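You operate a simulated robot arm through the tools that you are given. There is no shell and no other tool.

Carry out the task below with a simulated robot arm. There is one attempt and no reset: what you move stays moved.

JOB
Fold the yellow napkin and lay the purple spoon on it.
Fine: plate on the placemat, tumbler on the plate. Set down upright: tumbler.
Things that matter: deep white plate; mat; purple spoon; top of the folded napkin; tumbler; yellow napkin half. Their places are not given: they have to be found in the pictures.

It is judged by the outcome, as a careful person would: the job done as asked, and still so three seconds after it is handed in. It fails if anything else is knocked over, pushed out of place, dropped, spilled or broken. Flat cloth is picked up by pressing the open fingertips on it (5 to 10 N) and closing them slowly along it; thin cloth reads only 2 to 8 mm in the jaws.

ROBOT AND FRAMES
A 7-joint arm with a two-finger parallel gripper, fixed in place. Base frame: the origin is on the floor under the middle of its stand, x ahead of it, y to its left, z up. Readings come in mm, rad, newtons and seconds.
It reaches about 1479 mm from its shoulder. Its first joint turns from -2.897 to 2.897 rad. Payload 4.4 kg.
The tool frame sits at the grasp point between the pads (the TCP): z along the fingers, y along the line on which they close. The tips reach 23 mm beyond it. The gripper opens to 94 mm. The fingers are 38 mm wide and 10 mm thick; the gripper's body (54 by 96 mm) begins 39 mm behind the TCP.
Orientation is that of the tool frame in the base frame, as a unit quaternion [x, y, z, w]. With the fingers straight down and closing along the base's y, the tool's x points along the base's -x, its y along +y and its z along -z.

CONTROLS
- The arm moves only by the tool servo_tool. Its argument "deltas" is text: rows parted by semicolons, each of 7 numbers parted by spaces: the turn, a rotation vector about the base's x, y, z in rad, then the shift along the base's x, y, z in mm, then the opening in per cent of the stroke, from 0 (shut) to 100 (fully open). In form: ax ay az x y z fingers; .... A call has 1 to 20 rows; each row is the pose to reach, as a shift and turn from the pose commanded when the call began. Each row takes 0.2 s and may step no farther than 50 mm and 0.15 rad from the row before; otherwise, or with a gripper value out of range, the whole call is refused. Where a pose cannot be reached the arm comes as near as it can. A force on the tool above 40 N (or 10 N above the force at the start of the call, whichever is more), or a blocked arm, ends the call early, and 0.2 s more pass. Each finger travels about 72 mm/s and halts on what it meets, pressing with about 31 N; the grip force reading is that of the motor and also rises with nothing between the fingers. The clock runs only during rows and for 0.2 s after the last one: add rows that repeat a pose to give the fingers time. The reply holds the time, the measured pose of the TCP, the force on the tool along the base axes, the opening and the grip force, in the units named above and with some noise, with the torque about the TCP (base axes, N m) and any sound that the robot's microphone picked up.
- Cameras (640 x 400 px; columns grow to the right, rows downward): "scene" is fixed at [218.7, -501.6, 1331.2]; the picture's right is [0.77, -0.64, 0.00], its down [-0.27, -0.33, -0.91] and it looks along [0.58, 0.70, -0.42] (base axes); focal length 339 px, centre (320, 200). "wrist" rides on the gripper at [86, 16, -74] in the tool frame; the picture's right is [-0.18, 0.98, 0.00], its down [-0.58, -0.11, -0.81] and it looks along [-0.79, -0.15, 0.59] (tool axes); focal length 243 px, centre (320, 200).
- capture(camera): a new picture of that camera. It takes no simulated time.
- probe_pixels(camera, pixels): for up to 12 pixels [column, row] of the newest picture of that camera ("zoom" is the newest enlarged one), the place [x, y, z] in the base frame of the surface seen there, good to about 3 mm, but the place of the scene camera against the robot may be out by one fixed shift of up to 18 mm in any direction. It takes no simulated time.
- zoom(camera, box): a new picture of the part [left, top, right, bottom] of that camera's present view, enlarged. It takes no simulated time.
- job_done(): hands the job in; it is judged then, once.

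Open the gripper and draw the arm clear of the work before you hand the job in, unless the task says otherwise.

The tools are called after ">>>" as a command line: name --argument value ..., lists and objects as JSON in quotes. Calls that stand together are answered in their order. servo_tool: Moves the arm, as the interface text tells. Its arguments: {"type":"object","properties":{"deltas":{"type":"string"}},"required":["deltas"]} The other tools are called the same way: capture (camera) takes a picture; probe_pixels (camera, pixels) gives the place of the surface under pixels of a picture; zoom (camera, box) takes an enlarged picture of a part of a camera's view; job_done () hands the job in.

At the start:

```text
clock: 0.0
tool_pos: [604.8, -12.8, 1111.5]
ee_rot: [0.0, 1.0, 0.0, 0.0]
contact_force: [0.2, -0.5, 0.4]
torque: [-0.03, 0.0, -0.01]
grip_width: 94.0
grip_force: 0.0
```

scene: 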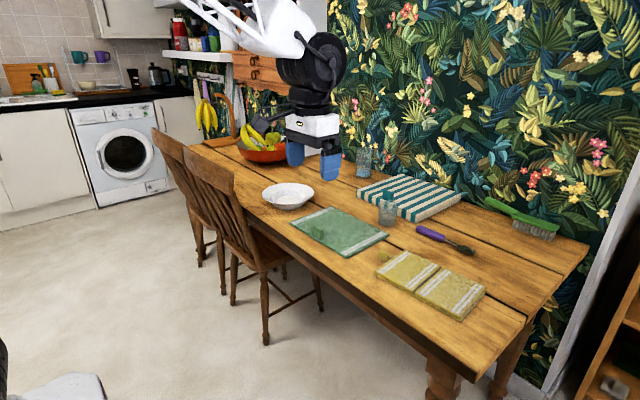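
wrist: 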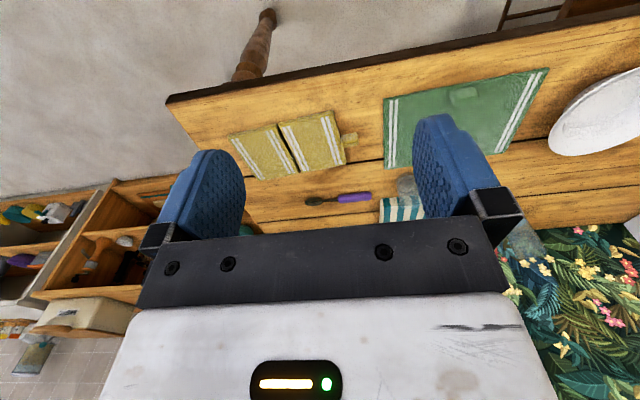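

I start by enlarging the table region in the scene picture, to see the napkin, spoon, mat, plate and tumbler in detail.

>>> zoom --camera "scene" --box '[340, 160, 560, 330]'

>>> zoom --camera "scene" --box '[220, 130, 440, 270]'

>>> zoom --camera "wrist" --box '[200, 60, 640, 260]'

```text
2.35 times, centred on (450, 245) of scene
```

zoom: 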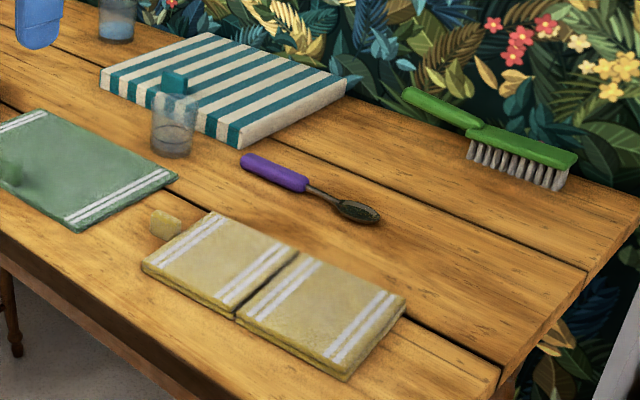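

```text
2.86 times, centred on (330, 200) of scene
```

zoom: 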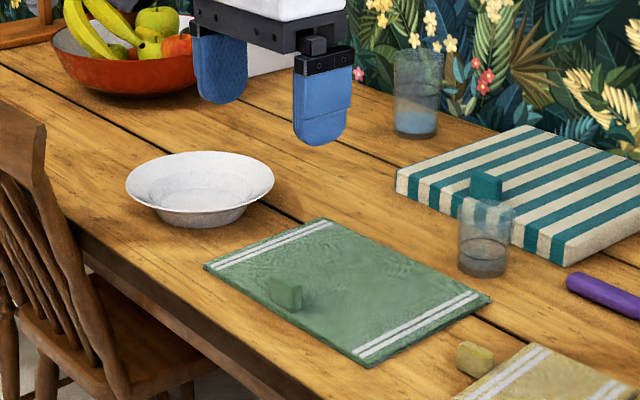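

```text
1.45 times, centred on (420, 160) of wrist
```

zoom: 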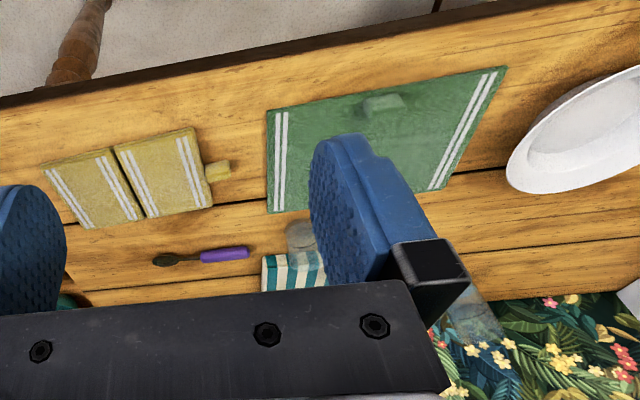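

The napkin looks like two hinged panels with a small tab at its left end (zoom 165,224). There are also two glasses, so I look closer at each and at the napkin tab.

>>> zoom --camera "scene" --box '[340, 135, 420, 235]'

>>> zoom --camera "scene" --box '[365, 215, 495, 325]'

>>> probe_pixels --camera "scene" --pixels '[[383, 255], [397, 253], [441, 268], [430, 288], [484, 290], [460, 320], [378, 280], [420, 232], [440, 237], [470, 250], [387, 222], [320, 230]]'

>>> probe_pixels --camera "scene" --pixels '[[289, 190], [262, 195], [315, 190], [288, 208], [318, 231], [293, 220], [345, 258], [388, 236], [335, 208], [362, 175], [363, 150], [388, 196]]'

```text
4.00 times, centred on (380, 185) of scene
```

zoom: 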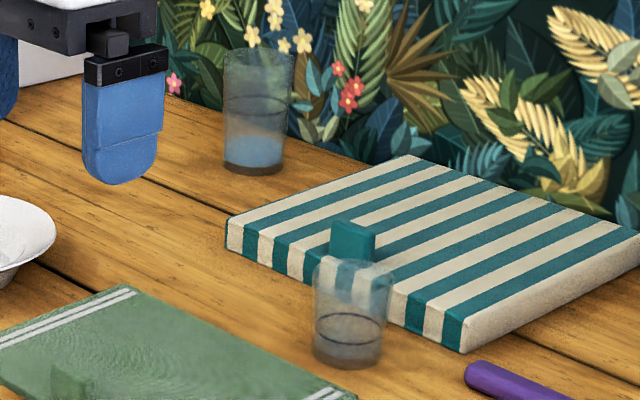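

```text
3.64 times, centred on (430, 270) of scene
```

zoom: 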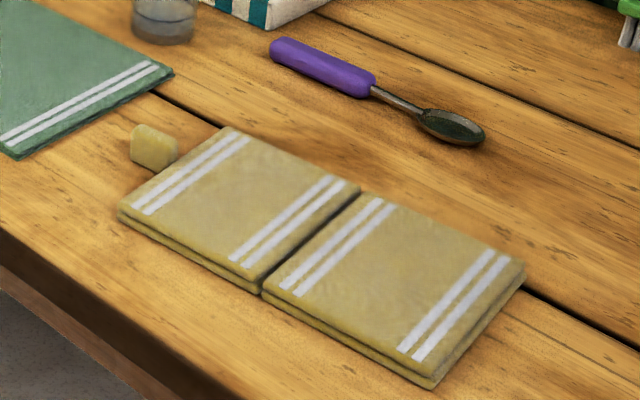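

```text
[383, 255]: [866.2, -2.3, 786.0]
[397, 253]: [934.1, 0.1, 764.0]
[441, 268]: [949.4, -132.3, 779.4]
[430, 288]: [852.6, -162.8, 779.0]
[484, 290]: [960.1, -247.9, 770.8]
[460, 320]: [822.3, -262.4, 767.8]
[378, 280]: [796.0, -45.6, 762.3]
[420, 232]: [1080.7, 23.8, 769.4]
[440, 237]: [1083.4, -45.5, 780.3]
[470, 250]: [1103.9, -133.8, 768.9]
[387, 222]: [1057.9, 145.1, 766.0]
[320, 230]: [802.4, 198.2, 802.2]
```

```text
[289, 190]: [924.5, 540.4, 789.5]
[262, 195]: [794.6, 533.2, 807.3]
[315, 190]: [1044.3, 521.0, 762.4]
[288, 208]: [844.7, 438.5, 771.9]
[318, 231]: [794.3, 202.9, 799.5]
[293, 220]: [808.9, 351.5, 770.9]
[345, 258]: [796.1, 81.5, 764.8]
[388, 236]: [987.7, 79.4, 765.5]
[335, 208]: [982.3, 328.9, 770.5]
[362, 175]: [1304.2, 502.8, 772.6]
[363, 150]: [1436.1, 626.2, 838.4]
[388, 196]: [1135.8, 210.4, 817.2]
```

The far glass at (362,160) is tall and holds blue water. The near one at (388,208) is the short tumbler. The wrist camera has no offset, so I probe the main objects with it.

>>> probe_pixels --camera "wrist" --pixels '[[350, 137], [345, 148], [325, 112], [280, 122], [275, 124], [230, 137], [258, 178], [297, 170], [303, 170], [345, 162], [355, 197], [312, 201]]'

>>> probe_pixels --camera "wrist" --pixels '[[385, 98], [548, 68], [500, 148], [387, 165], [465, 92], [600, 110], [552, 140], [636, 75], [405, 185], [400, 200], [388, 212], [340, 198]]'

>>> zoom --camera "wrist" --box '[210, 90, 430, 240]'

```text
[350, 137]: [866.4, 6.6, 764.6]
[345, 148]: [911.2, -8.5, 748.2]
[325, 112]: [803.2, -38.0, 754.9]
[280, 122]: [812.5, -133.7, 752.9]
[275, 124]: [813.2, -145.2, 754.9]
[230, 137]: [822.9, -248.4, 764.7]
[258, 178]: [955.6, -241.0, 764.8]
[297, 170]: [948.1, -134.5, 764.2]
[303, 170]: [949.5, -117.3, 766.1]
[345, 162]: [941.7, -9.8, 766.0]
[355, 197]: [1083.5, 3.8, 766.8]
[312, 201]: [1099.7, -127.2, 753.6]
```

```text
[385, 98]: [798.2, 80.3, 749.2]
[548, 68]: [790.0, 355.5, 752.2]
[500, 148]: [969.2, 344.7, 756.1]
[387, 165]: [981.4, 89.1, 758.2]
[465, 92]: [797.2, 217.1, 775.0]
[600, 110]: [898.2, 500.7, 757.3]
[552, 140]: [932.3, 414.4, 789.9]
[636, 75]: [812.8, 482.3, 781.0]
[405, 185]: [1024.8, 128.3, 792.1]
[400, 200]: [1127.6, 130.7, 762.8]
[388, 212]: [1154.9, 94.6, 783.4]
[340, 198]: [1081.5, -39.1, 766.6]
```

```text
2.67 times, centred on (320, 165) of wrist
```

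zoom: 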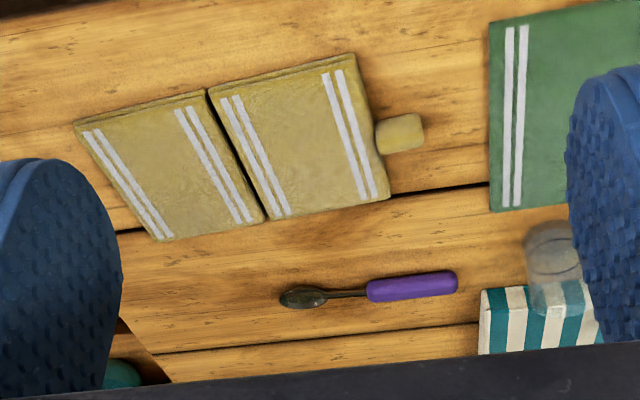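

The table reads z≈750 and the napkin top z≈766. I probe the panel corners and tab on the enlarged wrist picture to get the hinge line and the napkin's heading.

>>> probe_pixels --camera "zoom" --pixels '[[350, 64], [217, 97], [284, 211], [382, 192], [204, 102], [85, 130], [162, 233], [258, 216], [382, 125], [417, 119], [418, 146], [386, 148]]'

>>> probe_pixels --camera "zoom" --pixels '[[285, 297], [318, 297], [345, 294], [372, 291], [410, 287], [452, 281], [300, 305], [410, 296], [410, 278], [400, 240], [450, 310], [440, 100]]'

```text
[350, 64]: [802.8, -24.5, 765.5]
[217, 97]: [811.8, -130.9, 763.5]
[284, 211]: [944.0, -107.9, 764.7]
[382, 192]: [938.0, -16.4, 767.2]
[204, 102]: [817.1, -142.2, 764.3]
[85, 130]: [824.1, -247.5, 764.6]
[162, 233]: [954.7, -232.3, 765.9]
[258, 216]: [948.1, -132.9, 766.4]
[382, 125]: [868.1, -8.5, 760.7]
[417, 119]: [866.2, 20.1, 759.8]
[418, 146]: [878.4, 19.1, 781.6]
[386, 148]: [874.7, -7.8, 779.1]
```

```text
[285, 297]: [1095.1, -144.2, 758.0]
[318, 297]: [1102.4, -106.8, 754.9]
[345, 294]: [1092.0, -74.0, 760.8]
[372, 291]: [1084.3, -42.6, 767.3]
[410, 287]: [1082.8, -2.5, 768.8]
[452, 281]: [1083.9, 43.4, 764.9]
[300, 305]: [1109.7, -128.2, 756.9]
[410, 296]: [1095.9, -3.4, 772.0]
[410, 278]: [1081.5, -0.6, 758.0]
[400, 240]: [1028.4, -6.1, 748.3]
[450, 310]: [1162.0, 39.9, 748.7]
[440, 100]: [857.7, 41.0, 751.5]
```

Napkin half A lies at y≈-125…-15 with its tab at about (870,6,750–782), and the hinge is near y≈-128. I move the wrist camera closer to see the tab.

>>> servo_tool --deltas "0 0 0 12 9 -35 100; 0 0 0 25 18 -71 100; 0 0 0 38 27 -106 100; 0 0 0 50 36 -142 100; 0 0 0 63 45 -178 100; 0 0 0 75 54 -213 100"

>>> capture --camera "wrist"

>>> zoom --camera "wrist" --box '[220, 80, 420, 205]'

```text
clock: 1.4
tool_pos: [680.4, 43.0, 897.2]
ee_rot: [0.0, 1.0, 0.0, 0.001]
contact_force: [0.2, -0.4, 0.4]
torque: [-0.01, 0.0, -0.01]
grip_width: 94.2
grip_force: 0.1
```

```text
taken
```

wrist: 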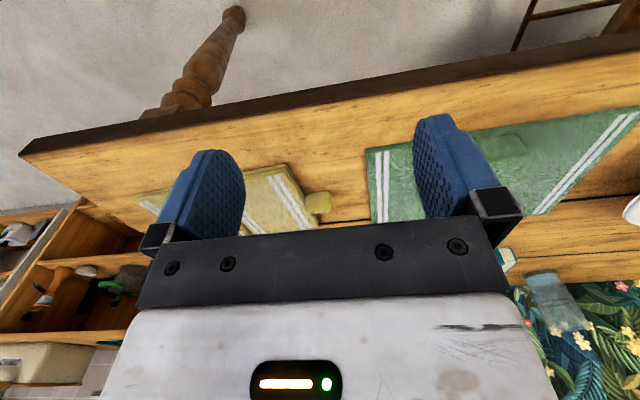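

```text
3.20 times, centred on (320, 142) of wrist
```

zoom: 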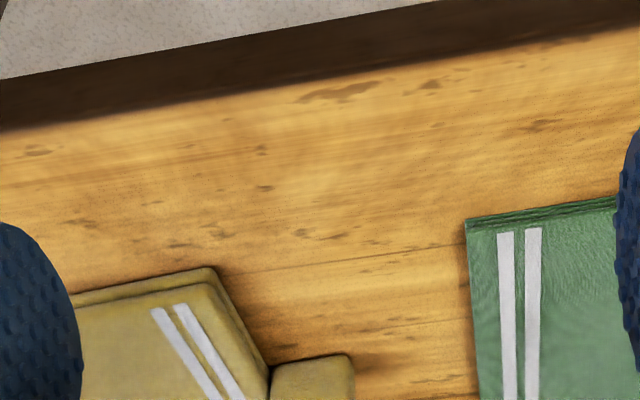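

The tab looks like a block flush against the panel end, so I will grip it with the fingers closing along the hinge direction. I turn the tool by -85° about z while moving above and to the left of the tab, to look along the napkin.

>>> servo_tool --deltas "0 0 -0.135 17 6 10 100; 0 0 -0.27 34 12 20 100; 0 0 -0.405 52 18 30 100; 0 0 -0.54 69 24 40 100; 0 0 -0.674 86 30 50 100; 0 0 -0.809 104 37 53 100; 0 0 -0.944 121 43 53 100; 0 0 -1.079 138 49 53 100; 0 0 -1.214 155 55 53 100; 0 0 -1.349 173 61 53 100; 0 0 -1.4835 190 67 53 100; 0 0 -1.4835 190 67 53 100"

>>> capture --camera "wrist"

>>> capture --camera "scene"

```text
clock: 4.0
tool_pos: [869.9, 108.4, 949.7]
ee_rot: [0.676, 0.737, 0.0, 0.0]
contact_force: [-0.1, 1.5, -1.3]
torque: [0.02, 0.02, -0.01]
grip_width: 93.9
grip_force: 0.1
```

```text
taken
```

wrist: 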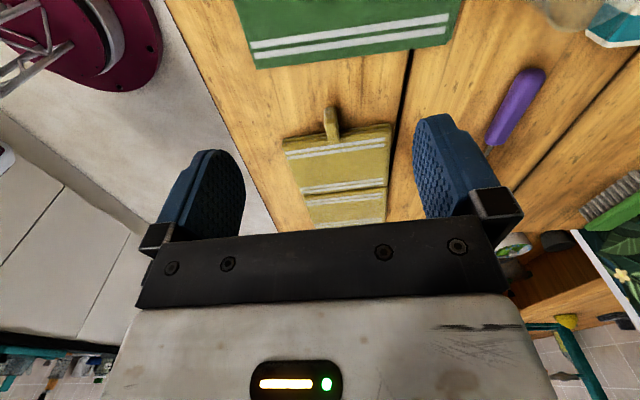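

```text
taken
```

scene: 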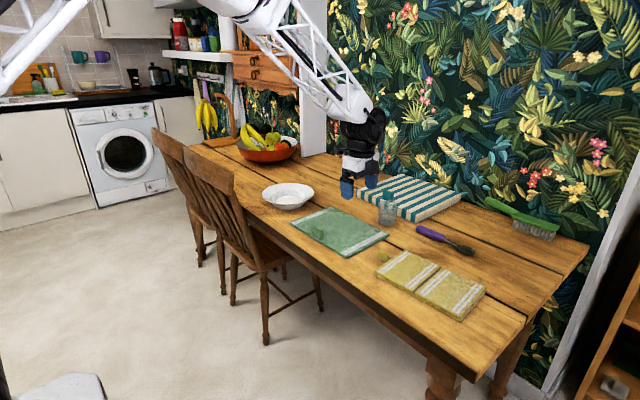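

The tab shows clearly at (331,122) in the wrist picture. I enlarge it and probe its corners and the hinge line.

>>> zoom --camera "wrist" --box '[270, 90, 410, 230]'

```text
2.86 times, centred on (340, 160) of wrist
```

zoom: 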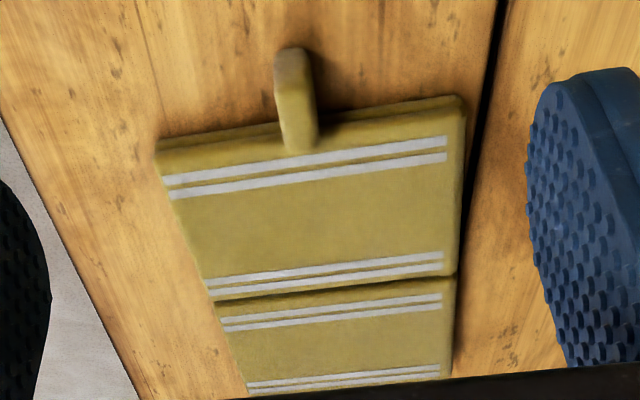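

The tab is a thin block, narrow along x. I probe its top and faces, the panel corners and the hinge gap.

>>> probe_pixels --camera "zoom" --pixels '[[290, 52], [290, 80], [303, 70], [298, 110], [300, 140], [165, 152], [455, 105], [448, 268], [212, 292], [330, 285], [222, 310], [448, 285]]'

>>> probe_pixels --camera "zoom" --pixels '[[282, 58], [282, 90], [286, 120], [306, 56], [312, 90], [316, 125], [294, 70], [294, 85], [308, 110], [320, 60], [265, 70], [380, 200]]'

```text
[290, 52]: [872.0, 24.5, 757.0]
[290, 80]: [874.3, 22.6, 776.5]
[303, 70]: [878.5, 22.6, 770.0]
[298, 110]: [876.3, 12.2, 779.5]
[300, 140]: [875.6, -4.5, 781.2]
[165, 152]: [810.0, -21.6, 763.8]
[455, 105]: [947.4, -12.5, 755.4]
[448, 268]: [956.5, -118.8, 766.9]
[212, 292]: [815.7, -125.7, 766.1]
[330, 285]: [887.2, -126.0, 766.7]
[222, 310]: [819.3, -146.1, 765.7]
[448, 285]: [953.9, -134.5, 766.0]
```

```text
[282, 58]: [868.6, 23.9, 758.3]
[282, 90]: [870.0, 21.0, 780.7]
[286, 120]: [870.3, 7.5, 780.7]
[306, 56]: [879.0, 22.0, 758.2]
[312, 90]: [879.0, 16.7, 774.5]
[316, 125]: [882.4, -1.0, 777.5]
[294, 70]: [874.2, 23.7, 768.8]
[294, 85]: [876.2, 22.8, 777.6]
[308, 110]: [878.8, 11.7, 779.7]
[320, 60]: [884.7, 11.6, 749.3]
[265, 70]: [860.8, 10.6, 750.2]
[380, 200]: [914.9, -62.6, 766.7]
```

The tab spans x≈868–882, y≈-8…24, z 750–782, and the hinge passes about (885,-132,766), giving a fold radius near 140 mm. I move above the tab, tilt 15° so the fingers lean away from the panel, and half open the gripper.

>>> servo_tool --deltas "-0.05 -0.004 0 1 -19 -22 90; -0.1 -0.008 0 2 -38 -44 80; -0.157 -0.012 0 3 -57 -66 70; -0.21 -0.016 0 4 -77 -89 60; -0.261 -0.02 0 5 -96 -111.5 50; -0.261 -0.02 0 5 -96 -111.5 50"

>>> capture --camera "wrist"

>>> capture --camera "scene"

```text
clock: 5.4
tool_pos: [874.6, 14.1, 840.3]
ee_rot: [0.67, 0.73, -0.09, 0.095]
contact_force: [0.4, -0.2, 0.0]
torque: [0.01, 0.02, 0.01]
grip_width: 47.0
grip_force: 0.0
```

```text
taken
```

wrist: 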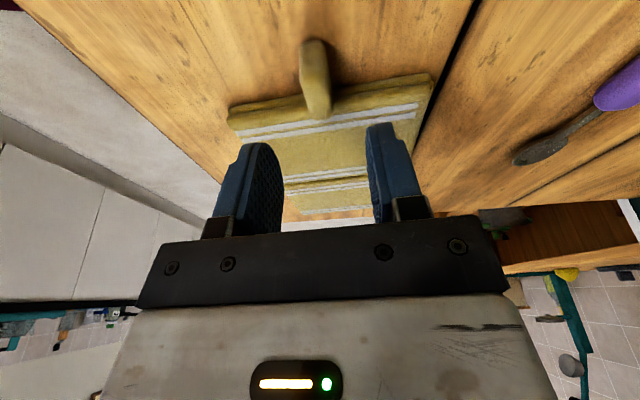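

```text
taken
```

scene: 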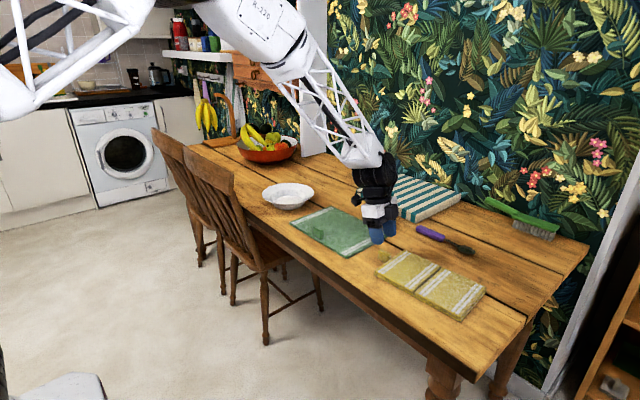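

The tab is between the fingers' lines at (315,75). I probe its faces again from here before descending.

>>> probe_pixels --camera "wrist" --pixels '[[312, 50], [304, 60], [325, 60], [315, 75], [322, 95], [320, 110], [306, 90], [330, 90], [233, 125], [430, 82], [325, 183], [410, 180]]'

```text
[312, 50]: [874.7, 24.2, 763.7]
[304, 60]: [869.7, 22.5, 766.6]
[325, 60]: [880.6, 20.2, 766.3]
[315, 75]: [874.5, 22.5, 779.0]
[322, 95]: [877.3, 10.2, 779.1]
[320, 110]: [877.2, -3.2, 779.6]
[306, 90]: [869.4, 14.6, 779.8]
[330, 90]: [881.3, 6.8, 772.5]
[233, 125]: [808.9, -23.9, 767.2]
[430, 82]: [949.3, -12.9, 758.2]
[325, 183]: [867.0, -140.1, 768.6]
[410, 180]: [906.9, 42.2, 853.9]
```

The tab is confirmed at x 869–881, y -8…23, top z≈780. I descend straight so that the tips stop just above the table.

>>> servo_tool --deltas "0 0 0 0.2 0 -20 50; 0 0 0 0.4 0 -40 50; 0 0 0 0.4 0 -52 50; 0 0 0 0.4 0 -60 50; 0 0 0 0.4 0 -60 50"

>>> capture --camera "wrist"

```text
clock: 6.6
tool_pos: [876.0, 13.5, 779.6]
ee_rot: [0.67, 0.731, -0.089, 0.096]
contact_force: [0.5, -0.7, -0.5]
torque: [0.04, -0.01, 0.01]
grip_width: 47.0
grip_force: 0.1
```

```text
taken
```

wrist: 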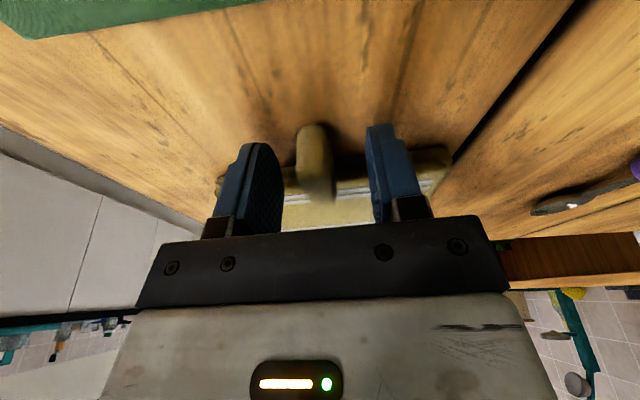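

The tab is now between the pads at (316,160). I close the fingers slowly on it without moving.

>>> servo_tool --deltas "0 0 0 0 0 0 40; 0 0 0 0 0 0 30; 0 0 0 0 0 0 20; 0 0 0 0 0 0 10; 0 0 0 0 0 0 0; 0 0 0 0 0 0 0; 0 0 0 0 0 0 0"

>>> capture --camera "wrist"

```text
clock: 8.2
tool_pos: [875.3, 11.3, 779.7]
ee_rot: [0.67, 0.731, -0.089, 0.094]
contact_force: [-0.7, -0.7, 0.3]
torque: [-0.04, -0.07, -0.21]
grip_width: 15.1
grip_force: 31.0
```

```text
taken
```

wrist: 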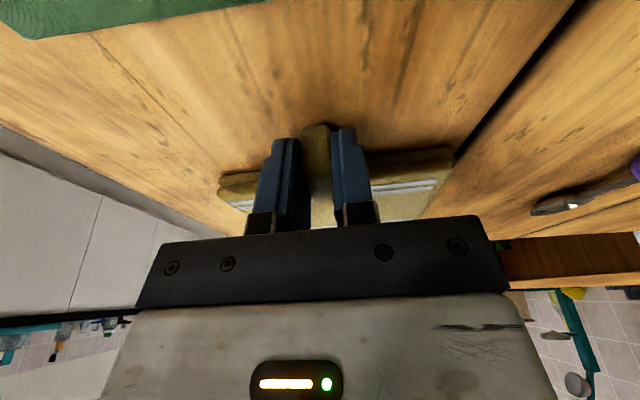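

The tab is gripped (15 mm, 31 N). I begin the fold with a slow 15° arc about the hinge and check the forces and the picture.

>>> servo_tool --deltas "0.0652 0.0052 0 0.1 -1.2 9.4 0; 0.1306 0.0105 0 0.2 -3.0 18.7 0; 0.1954 0.0157 0 0.4 -5.5 27.8 0; 0.2612 0.021 0 0.7 -8.5 36.9 0; 0.2612 0.021 0 0.7 -8.5 36.9 0"

>>> capture --camera "wrist"

>>> zoom --camera "scene" --box '[340, 190, 520, 330]'

```text
clock: 9.4
tool_pos: [874.7, 3.9, 817.5]
ee_rot: [0.676, 0.737, -0.001, 0.0]
contact_force: [0.6, -0.6, 2.3]
torque: [-0.34, -0.09, 0.02]
grip_width: 15.4
grip_force: 31.0
```

```text
taken
```

wrist: 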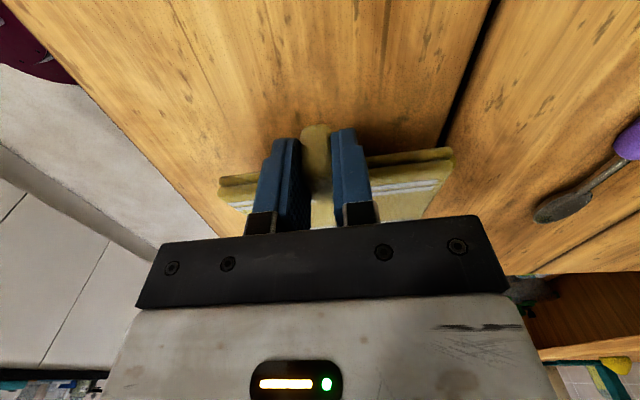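

```text
2.86 times, centred on (430, 260) of scene
```

zoom: 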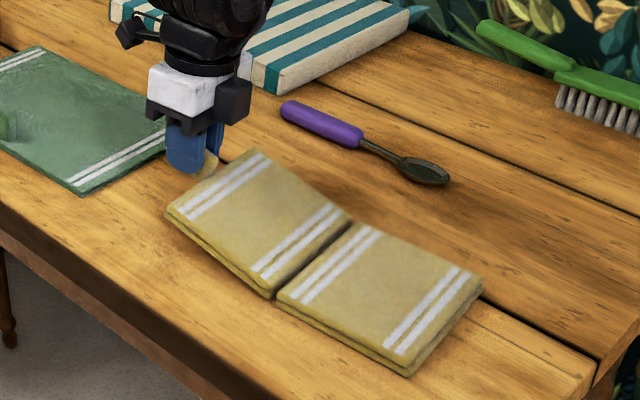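

The half rises neatly about the hinge, with low forces (2 N), and the other half stays put. I continue the arc to 60°.

>>> servo_tool --deltas "0.087 0.007 0 0.4 -4.9 11.6 0; 0.174 0.014 0 0.9 -10.9 22.8 0; 0.261 0.021 0 1.4 -17.7 33.4 0; 0.348 0.028 0 2.0 -25.5 43.3 0; 0.435 0.035 0 2.7 -34.1 52.6 0; 0.522 0.042 0 3.5 -43.5 61.0 0; 0.609 0.049 0 4.3 -53.5 68.6 0; 0.696 0.056 0 5.2 -64.2 75.3 0; 0.783 0.063 0 6.1 -75.5 81.0 0; 0.783 0.063 0 6.1 -75.5 81.0 0"

>>> capture --camera "wrist"

>>> zoom --camera "scene" --box '[340, 170, 520, 330]'

```text
clock: 11.2
tool_pos: [880.8, -55.3, 890.9]
ee_rot: [0.639, 0.697, 0.224, -0.237]
contact_force: [-0.3, -2.0, 4.0]
torque: [-0.34, 0.37, -0.03]
grip_width: 15.6
grip_force: 30.6
stopped in row 8: the force on the tool passed its limit at 43 N (the readings are from after the stop); the commanded pose is now the measured one
```

```text
taken
```

wrist: 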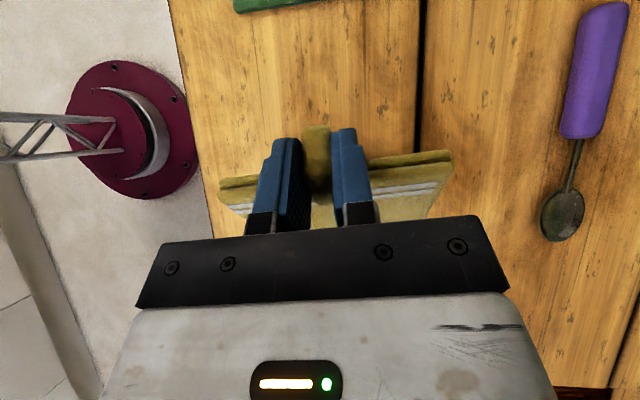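

```text
2.50 times, centred on (430, 250) of scene
```

zoom: 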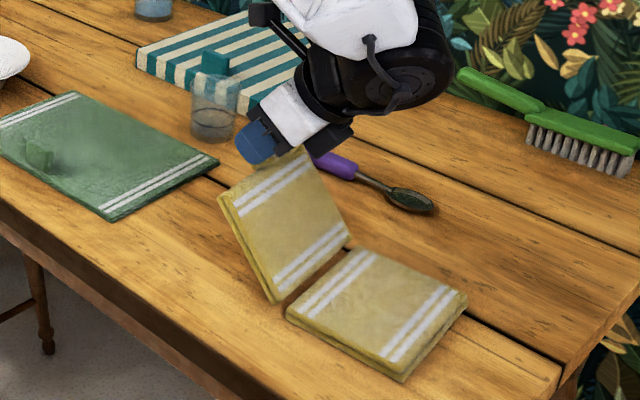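

The call stopped in row 8 at 43 N, then the force relaxed to about 4 N. The half stands at about 53°. I zoom in on the hinge to check whether its axis is where I assumed.

>>> zoom --camera "scene" --box '[385, 220, 495, 320]'

```text
4.00 times, centred on (440, 270) of scene
```

zoom: 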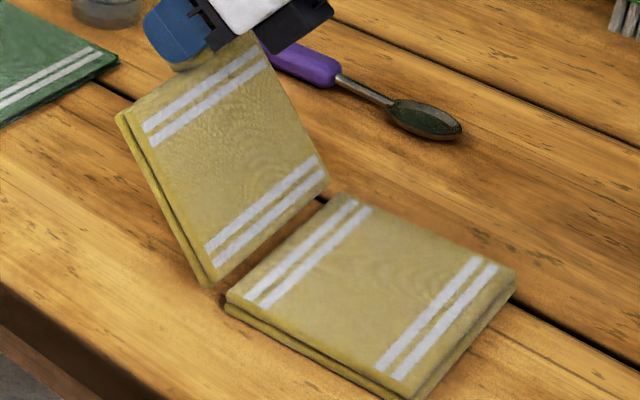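

>>> probe_pixels --camera "zoom" --pixels '[[212, 272], [325, 178], [125, 120], [232, 295], [342, 203], [268, 235], [285, 250], [510, 272], [410, 390], [220, 262], [320, 170], [300, 240]]'

>>> probe_pixels --camera "zoom" --pixels '[[200, 200], [250, 150], [270, 200], [180, 130], [300, 170], [240, 80], [214, 286], [205, 282], [225, 306], [300, 290], [400, 300], [450, 280]]'

```text
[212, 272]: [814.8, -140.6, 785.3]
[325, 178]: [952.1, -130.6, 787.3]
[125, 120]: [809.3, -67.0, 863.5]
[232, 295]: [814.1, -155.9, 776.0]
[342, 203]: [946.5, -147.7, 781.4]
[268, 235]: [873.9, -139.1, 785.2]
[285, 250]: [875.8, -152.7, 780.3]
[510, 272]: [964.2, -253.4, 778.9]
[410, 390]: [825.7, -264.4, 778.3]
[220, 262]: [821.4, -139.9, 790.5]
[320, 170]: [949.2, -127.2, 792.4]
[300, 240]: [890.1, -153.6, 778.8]
```

```text
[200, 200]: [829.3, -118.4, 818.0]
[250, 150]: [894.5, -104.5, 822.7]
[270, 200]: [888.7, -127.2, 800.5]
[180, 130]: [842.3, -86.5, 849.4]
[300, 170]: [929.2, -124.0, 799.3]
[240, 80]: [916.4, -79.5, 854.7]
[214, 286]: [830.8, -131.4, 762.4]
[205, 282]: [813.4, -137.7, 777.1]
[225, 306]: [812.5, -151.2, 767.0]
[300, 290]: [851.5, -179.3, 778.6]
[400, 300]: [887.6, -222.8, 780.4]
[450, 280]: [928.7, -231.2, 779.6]
```

B was being pushed: the real hinge lies about 5 mm farther out, at y≈-136.5, so my arc was squeezing the panel radially. I continue from here about the corrected hinge with a slightly larger radius, 20° more, and check.

>>> servo_tool --deltas "0.0435 0.0035 0 0.4 -5.2 4.6 0; 0.087 0.007 0 0.8 -10.5 7.9 0; 0.1305 0.0105 0 1.3 -16.4 10.9 0; 0.174 0.014 0 1.8 -22.2 13.6 0; 0.2175 0.0175 0 2.3 -28.4 16.0 0; 0.261 0.021 0 2.8 -34.5 18.2 0; 0.3045 0.0245 0 3.3 -40.9 20.1 0; 0.348 0.028 0 3.8 -47.2 21.7 0"

>>> zoom --camera "scene" --box '[365, 200, 505, 320]'

```text
clock: 13.0
tool_pos: [885.6, -101.8, 912.1]
ee_rot: [0.59, 0.645, 0.332, -0.355]
contact_force: [2.6, 6.4, 17.8]
torque: [0.07, 0.48, -0.01]
grip_width: 15.3
grip_force: 30.9
```

```text
3.33 times, centred on (435, 260) of scene
```

zoom: 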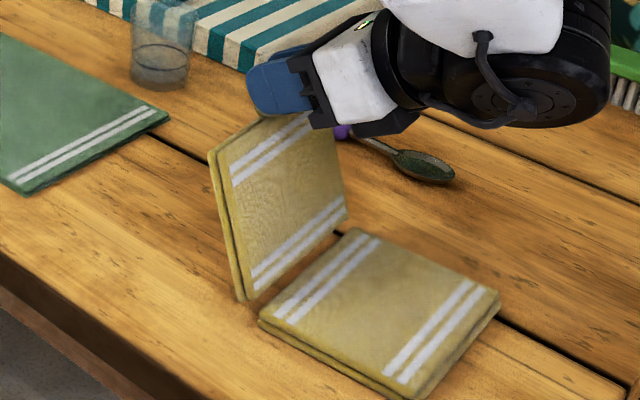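

The force reads +17.8 N in z and +6.4 N in y, so the panel may still be squeezed. I test this by moving 3 mm outward along the radius.

>>> servo_tool --deltas "0 0 0 -0.1 0.7 2.9 0; 0 0 0 -0.1 0.7 2.9 0"

```text
clock: 13.6
tool_pos: [883.5, -102.5, 914.0]
ee_rot: [0.591, 0.644, 0.331, -0.355]
contact_force: [-0.1, -0.2, 0.1]
torque: [0.02, 0.05, 0.0]
grip_width: 15.5
grip_force: 30.9
```

The force fell to zero, so outward was right. I zoom again and probe the panel to refine the hinge position and angle.

>>> zoom --camera "scene" --box '[385, 210, 495, 310]'

>>> probe_pixels --camera "zoom" --pixels '[[230, 230], [215, 130], [310, 170], [290, 110], [260, 180], [335, 195], [225, 288], [245, 310], [345, 215], [285, 270], [500, 290], [400, 400]]'

```text
4.00 times, centred on (440, 260) of scene
```

zoom: 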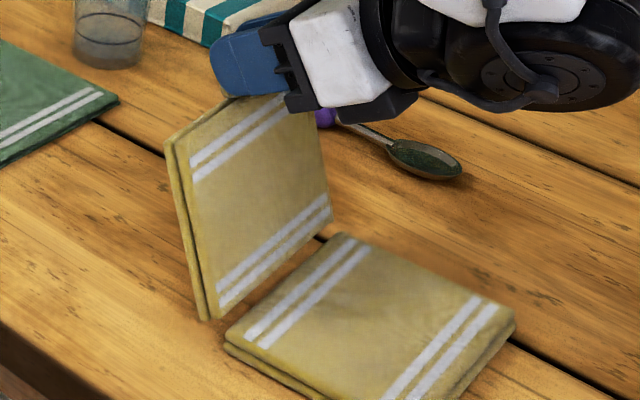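

```text
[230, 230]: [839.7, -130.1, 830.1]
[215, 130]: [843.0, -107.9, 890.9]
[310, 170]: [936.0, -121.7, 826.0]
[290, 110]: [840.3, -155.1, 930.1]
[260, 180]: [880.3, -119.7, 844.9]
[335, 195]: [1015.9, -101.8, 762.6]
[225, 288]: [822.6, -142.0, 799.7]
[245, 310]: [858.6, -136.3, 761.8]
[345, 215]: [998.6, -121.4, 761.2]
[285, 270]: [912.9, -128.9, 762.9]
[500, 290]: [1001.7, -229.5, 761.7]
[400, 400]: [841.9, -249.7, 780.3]
```

Now the panel stands at about 70°, and the zero-force pose gives a hinge at y≈-140.5 with r≈154. I continue 20° more about this hinge.

>>> servo_tool --deltas "0.0435 0.0035 0 0.5 -6.5 1.6 0; 0.087 0.007 0 1.1 -13.2 2.9 0; 0.1305 0.0105 0 1.6 -19.9 3.8 0; 0.174 0.014 0 2.1 -26.5 4.5 0; 0.2175 0.0175 0 2.7 -33.2 4.9 0; 0.261 0.021 0 3.2 -39.9 5.0 0; 0.3045 0.0245 0 3.7 -46.6 4.8 0; 0.348 0.028 0 4.3 -53.3 4.3 0"

>>> zoom --camera "scene" --box '[365, 200, 505, 320]'

>>> capture --camera "wrist"

```text
clock: 15.4
tool_pos: [889.2, -156.0, 918.5]
ee_rot: [0.525, 0.573, 0.43, -0.46]
contact_force: [0.2, -0.4, -0.7]
torque: [-0.01, 0.02, 0.0]
grip_width: 15.3
grip_force: 30.9
```

```text
3.33 times, centred on (435, 260) of scene
```

zoom: 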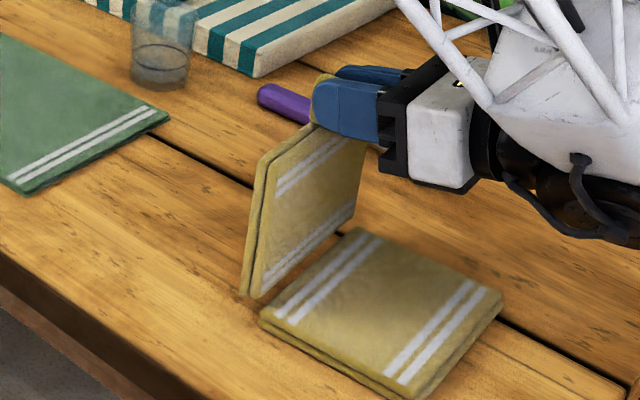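

```text
taken
```

wrist: 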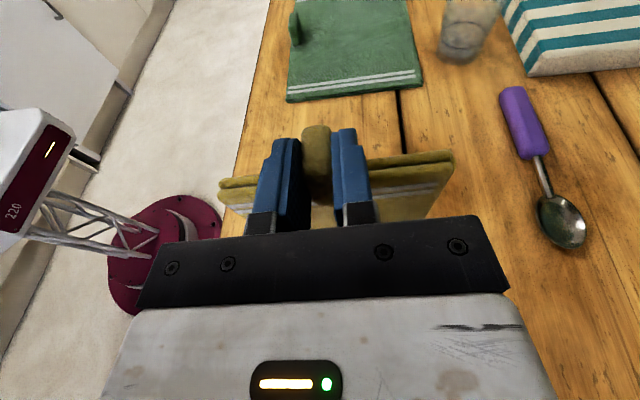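

The forces are near zero and the half is about upright (panel ≈90°, tool ≈78° tilt). I carry it 15° past vertical.

>>> servo_tool --deltas "0.0435 0.0035 0 0.5 -6.7 -0.8 0; 0.087 0.007 0 1.1 -13.4 -1.9 0; 0.1305 0.0105 0 1.6 -20 -3.2 0; 0.174 0.014 0 2.1 -26.4 -4.9 0; 0.2175 0.0175 0 2.6 -32.9 -6.9 0; 0.261 0.021 0 3.1 -39.2 -9.1 0; 0.261 0.021 0 3.1 -39.2 -9.1 0"

>>> zoom --camera "scene" --box '[365, 200, 505, 320]'

>>> capture --camera "scene"

```text
clock: 17.0
tool_pos: [891.9, -194.1, 908.2]
ee_rot: [-0.464, -0.506, -0.496, 0.531]
contact_force: [0.6, -0.8, -0.9]
torque: [-0.02, 0.01, 0.01]
grip_width: 15.3
grip_force: 31.4
```

```text
3.33 times, centred on (435, 260) of scene
```

zoom: 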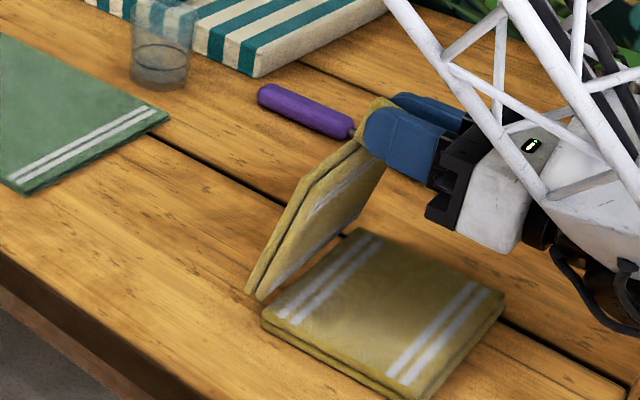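

```text
taken
```

scene: 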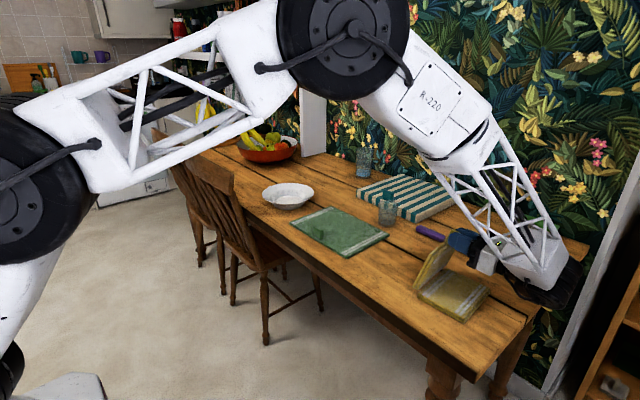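

Forces stay near zero and the half leans about 15° past vertical. I carry it another 10°, which the wrist can still clear.

>>> servo_tool --deltas "0.0435 0.0035 0 0.5 -6.2 -2.6 0; 0.087 0.007 0 1.0 -12.4 -5.3 0; 0.1305 0.0105 0 1.5 -18.4 -8.4 0; 0.174 0.014 0 1.9 -24.2 -11.6 0; 0.174 0.014 0 1.9 -24.2 -11.6 0"

>>> zoom --camera "scene" --box '[400, 190, 600, 340]'

>>> capture --camera "wrist"

```text
clock: 18.2
tool_pos: [892.5, -210.8, 898.8]
ee_rot: [-0.434, -0.472, -0.523, 0.561]
contact_force: [-1.0, -0.3, -1.0]
torque: [-0.04, -0.03, -0.02]
grip_width: 15.1
grip_force: 30.8
out of reach, approached as far as the arm can: row 3, 4, 5
```

```text
2.67 times, centred on (500, 265) of scene
```

zoom: 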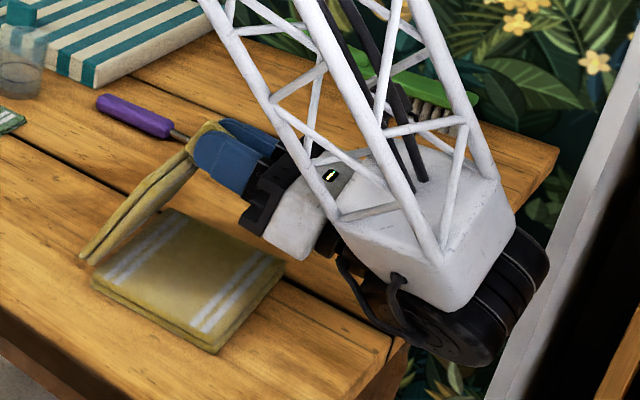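

```text
taken
```

wrist: 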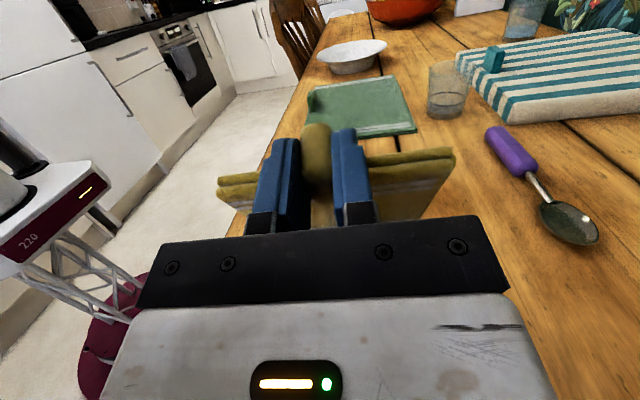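

The half now leans about 27° past vertical, and the arm reports its limit here. I open the fingers a little so that the half tips onto the palm, which stops it falling freely.

>>> servo_tool --deltas "0 0 0 0 0 0 22; 0 0 0 0 0 0 30; 0 0 0 0 0 0 40"

>>> zoom --camera "scene" --box '[400, 190, 600, 340]'

>>> capture --camera "wrist"

```text
clock: 19.0
tool_pos: [891.8, -210.7, 898.7]
ee_rot: [-0.434, -0.472, -0.524, 0.561]
contact_force: [-0.1, -0.6, -1.1]
torque: [-0.04, 0.0, -0.01]
grip_width: 37.5
grip_force: 0.1
```

```text
2.67 times, centred on (500, 265) of scene
```

zoom: 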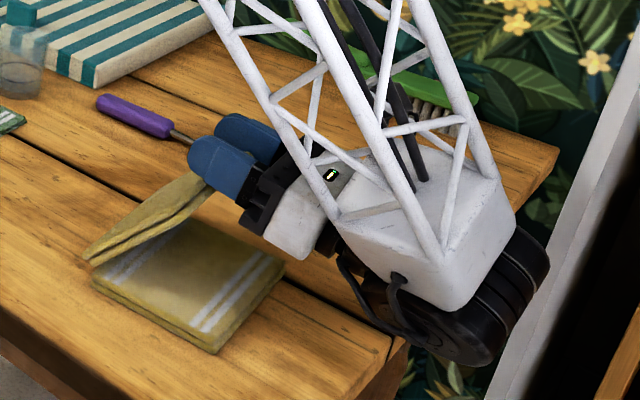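

```text
taken
```

wrist: 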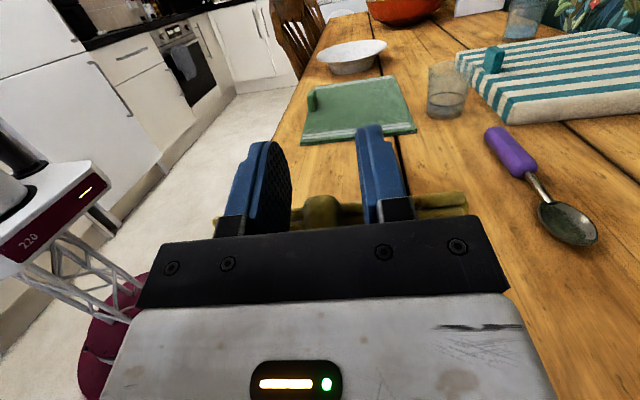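

The half now leans on the palm. I back the gripper off slowly, reducing the tilt as I go, so that the half is let down gradually.

>>> servo_tool --deltas "-0.03 -0.002 0 0.2 -4 -1 45; -0.06 -0.005 0 0.6 -9 -2 50; -0.09 -0.007 0 1.1 -15 -4 55; -0.12 -0.0096 0 1.6 -22 -6 60; -0.15 -0.012 0 2.2 -29 -8 60; -0.18 -0.0144 0 2.8 -36 -10 60; -0.21 -0.0168 0 3.4 -43 -12 60; -0.24 -0.019 0 4 -50 -14 60"

>>> zoom --camera "scene" --box '[400, 190, 600, 340]'

>>> capture --camera "wrist"

```text
clock: 20.8
tool_pos: [895.7, -260.5, 885.1]
ee_rot: [0.492, 0.538, 0.467, -0.501]
contact_force: [-0.3, -0.2, -0.1]
torque: [0.04, -0.01, -0.02]
grip_width: 56.3
grip_force: 0.1
```

```text
2.67 times, centred on (500, 265) of scene
```

zoom: 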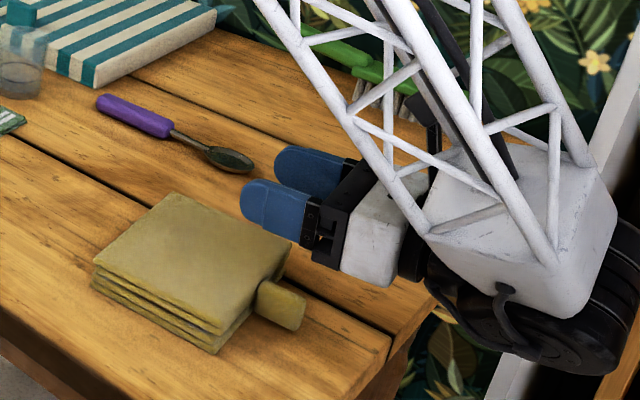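

```text
taken
```

wrist: 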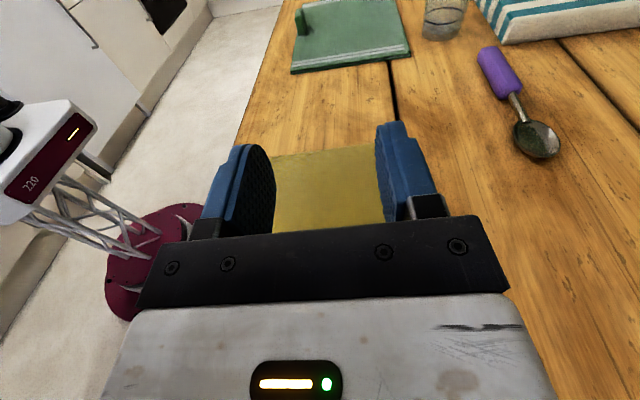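

The half is folded flat on the other one and the tab rests at the far side. I raise the arm and turn the tool back to vertical.

>>> servo_tool --deltas "0 0 0 0 0 20 60; -0.1 -0.008 0 0 2 40 70; -0.2 -0.016 0 0 6 55 80; -0.3 -0.024 0 0 10 70 90; -0.4 -0.032 0 0 14 80 100; -0.5 -0.04 0 0 18 90 100; -0.6 -0.048 0 0 22 100 100; -0.7 -0.056 0 0 26 110 100; -0.8 -0.064 0 0 30 120 100; -0.9 -0.072 0 0 35 130 100; -1.0 -0.08 0 0 40 140 100; -1.1 -0.088 0 0 45 145 100; -1.2 -0.096 0 0 50 150 100; -1.3 -0.104 0 0 55 150 100; -1.4 -0.112 0 0 60 150 100; -1.505 -0.12 0 0 65 150 100; -1.505 -0.12 0 0 65 150 100"

>>> capture --camera "wrist"

>>> capture --camera "scene"

```text
clock: 24.4
tool_pos: [895.5, -194.6, 1035.8]
ee_rot: [0.676, 0.737, -0.001, 0.002]
contact_force: [-0.3, 0.1, -0.1]
torque: [-0.01, 0.02, 0.02]
grip_width: 94.3
grip_force: 0.0
```

```text
taken
```

wrist: 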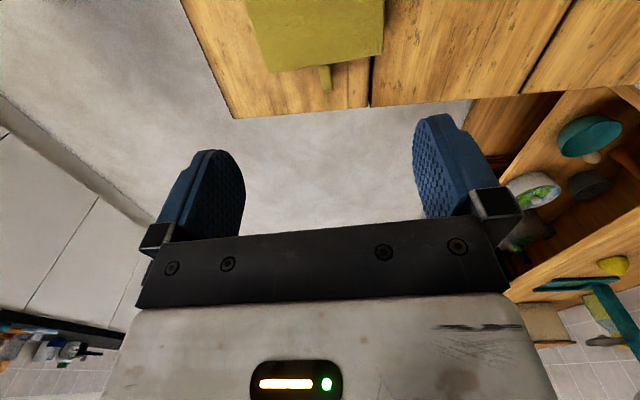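

```text
taken
```

scene: 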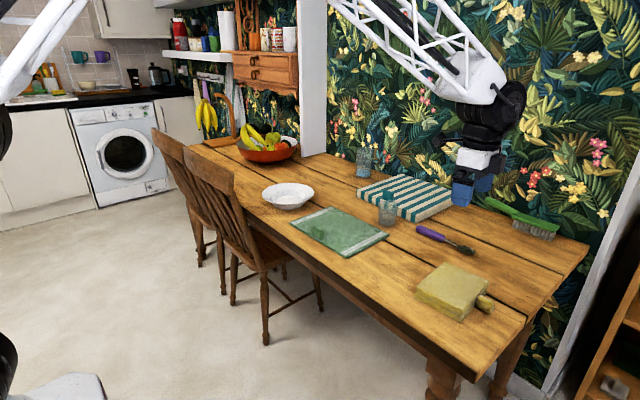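

The napkin is folded. I move left and up to get a wrist view of the folded napkin and the spoon together.

>>> servo_tool --deltas "0 0 0 15 40 0 100; 0 0 0 30 80 0 100; 0 0 0 45 120 0 100; 0 0 0 60 160 0 100; 0 0 0 75 200 0 100; 0 0 0 90 240 0 100; 0 0 0 105 270 0 100; 0 0 0 105 270 0 100"

>>> capture --camera "wrist"

```text
clock: 26.2
tool_pos: [1003.3, 74.3, 1035.0]
ee_rot: [0.675, 0.738, 0.001, 0.001]
contact_force: [0.0, 0.0, -0.7]
torque: [-0.01, -0.01, 0.02]
grip_width: 94.3
grip_force: 0.0
```

```text
taken
```

wrist: 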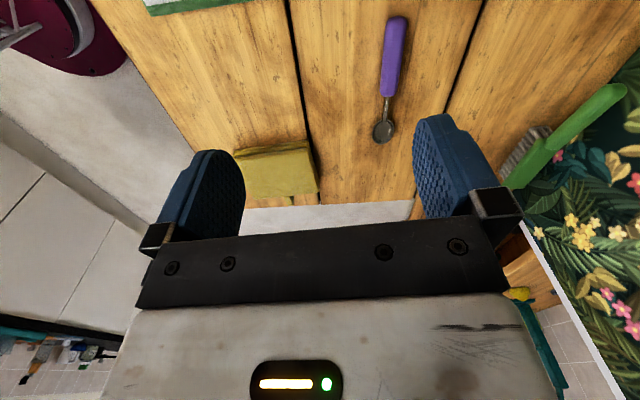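

The spoon is visible from (397,20) to (383,140), and the napkin around (277,170). I enlarge both and probe.

>>> zoom --camera "wrist" --box '[230, 0, 430, 210]'

```text
1.90 times, centred on (330, 105) of wrist
```

zoom: 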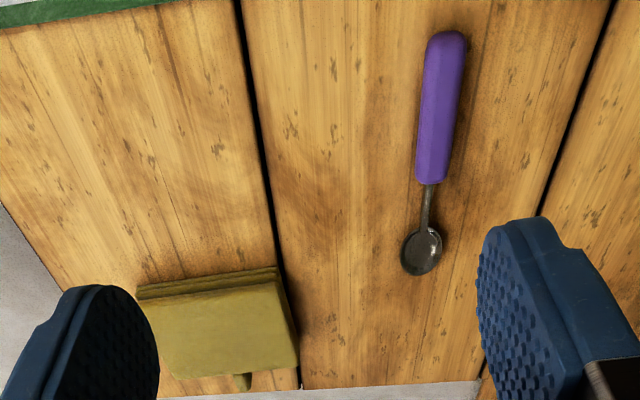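

>>> probe_pixels --camera "zoom" --pixels '[[445, 36], [440, 70], [437, 110], [432, 150], [430, 178], [427, 205], [422, 240], [420, 270], [404, 255], [438, 250], [425, 110], [450, 110]]'

>>> probe_pixels --camera "zoom" --pixels '[[145, 300], [275, 282], [295, 365], [172, 374], [220, 325], [245, 382], [152, 308], [283, 300], [288, 350], [180, 365], [340, 250], [240, 300]]'

```text
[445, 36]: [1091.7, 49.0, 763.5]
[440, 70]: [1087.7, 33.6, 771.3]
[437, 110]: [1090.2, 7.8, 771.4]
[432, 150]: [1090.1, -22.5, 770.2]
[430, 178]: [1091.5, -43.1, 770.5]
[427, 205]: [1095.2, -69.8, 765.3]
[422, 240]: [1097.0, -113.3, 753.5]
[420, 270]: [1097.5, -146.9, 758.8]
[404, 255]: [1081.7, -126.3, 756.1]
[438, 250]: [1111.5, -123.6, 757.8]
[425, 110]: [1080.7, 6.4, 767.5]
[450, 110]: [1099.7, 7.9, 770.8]
```

```text
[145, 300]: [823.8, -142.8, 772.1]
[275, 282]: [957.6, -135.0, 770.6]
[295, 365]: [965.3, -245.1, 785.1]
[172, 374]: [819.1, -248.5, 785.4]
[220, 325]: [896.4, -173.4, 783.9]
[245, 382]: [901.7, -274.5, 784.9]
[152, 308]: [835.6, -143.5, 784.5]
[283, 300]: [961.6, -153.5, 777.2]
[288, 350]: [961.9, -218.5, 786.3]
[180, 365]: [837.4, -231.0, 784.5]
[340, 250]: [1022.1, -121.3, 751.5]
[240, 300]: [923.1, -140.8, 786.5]
```

The spoon handle is 20 mm wide, centred at (1090,-14), with its top at z 771 and its axis at about -87°. The folded napkin is centred near (892,-194) with its top at z≈785. I go above the handle and align the yaw.

>>> servo_tool --deltas "0 0 -0.007 14.5 -14.7 -31 100; 0 0 -0.014 29 -29.4 -62 90; 0 0 -0.021 43.4 -44.1 -93 80; 0 0 -0.028 57.8 -58.9 -124 70; 0 0 -0.035 72.3 -73.6 -155 60; 0 0 -0.042 86.7 -88.3 -185 60; 0 0 -0.042 86.7 -88.3 -185 60"

>>> capture --camera "wrist"

```text
clock: 27.8
tool_pos: [1087.2, -13.2, 848.3]
ee_rot: [0.691, 0.723, -0.001, 0.002]
contact_force: [-0.2, 0.6, -1.2]
torque: [-0.03, 0.03, -0.01]
grip_width: 56.2
grip_force: 0.1
```

```text
taken
```

wrist: 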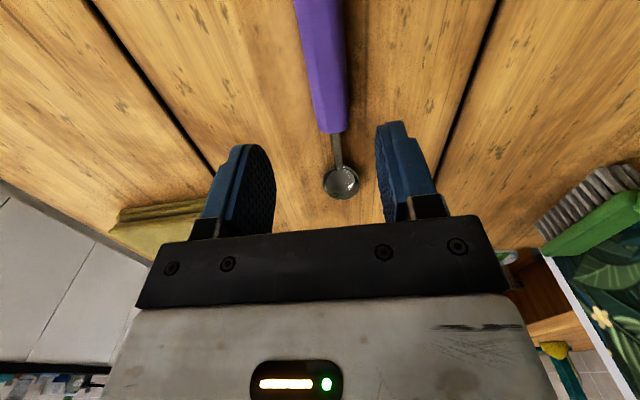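

The spoon lies between the fingers at (328,100). I refine its centreline with probes.

>>> probe_pixels --camera "wrist" --pixels '[[318, 20], [322, 60], [328, 100], [332, 125], [310, 80], [342, 80], [318, 110], [344, 110], [341, 180], [337, 150], [300, 30], [338, 30]]'

```text
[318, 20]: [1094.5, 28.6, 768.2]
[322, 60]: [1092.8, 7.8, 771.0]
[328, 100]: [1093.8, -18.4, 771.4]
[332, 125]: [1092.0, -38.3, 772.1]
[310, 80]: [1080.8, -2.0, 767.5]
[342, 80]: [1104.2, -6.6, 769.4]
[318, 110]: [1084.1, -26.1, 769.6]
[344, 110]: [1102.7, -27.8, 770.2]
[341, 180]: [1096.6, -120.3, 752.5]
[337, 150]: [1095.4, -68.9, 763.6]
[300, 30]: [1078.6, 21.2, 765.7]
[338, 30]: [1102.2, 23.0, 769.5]
```

The handle centre is at x≈1092.5. I shift 3.5 mm in x and descend in small steps to a tip height just above the table.

>>> servo_tool --deltas "0 0 0 3.5 -1 -25 60; 0 0 0 3.5 -1 -50 60; 0 0 0 3.5 -1 -62 60; 0 0 0 3.5 -1 -70 60; 0 0 0 3.5 -1 -74 60; 0 0 0 3.5 -1 -74 60"

>>> capture --camera "wrist"

```text
clock: 29.2
tool_pos: [1090.8, -14.3, 775.7]
ee_rot: [0.691, 0.723, 0.0, 0.001]
contact_force: [0.2, -0.1, 0.2]
torque: [0.0, -0.01, 0.01]
grip_width: 56.4
grip_force: 0.1
```

```text
taken
```

wrist: 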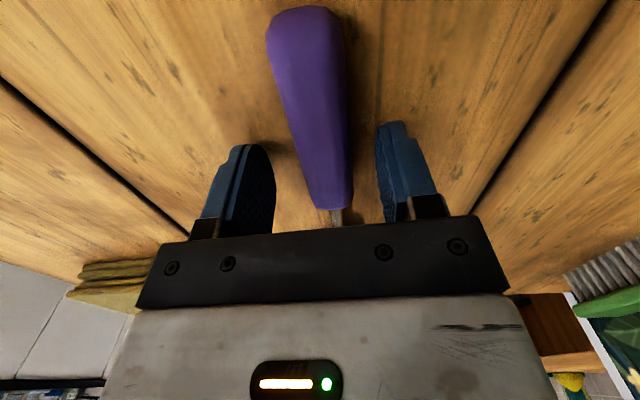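

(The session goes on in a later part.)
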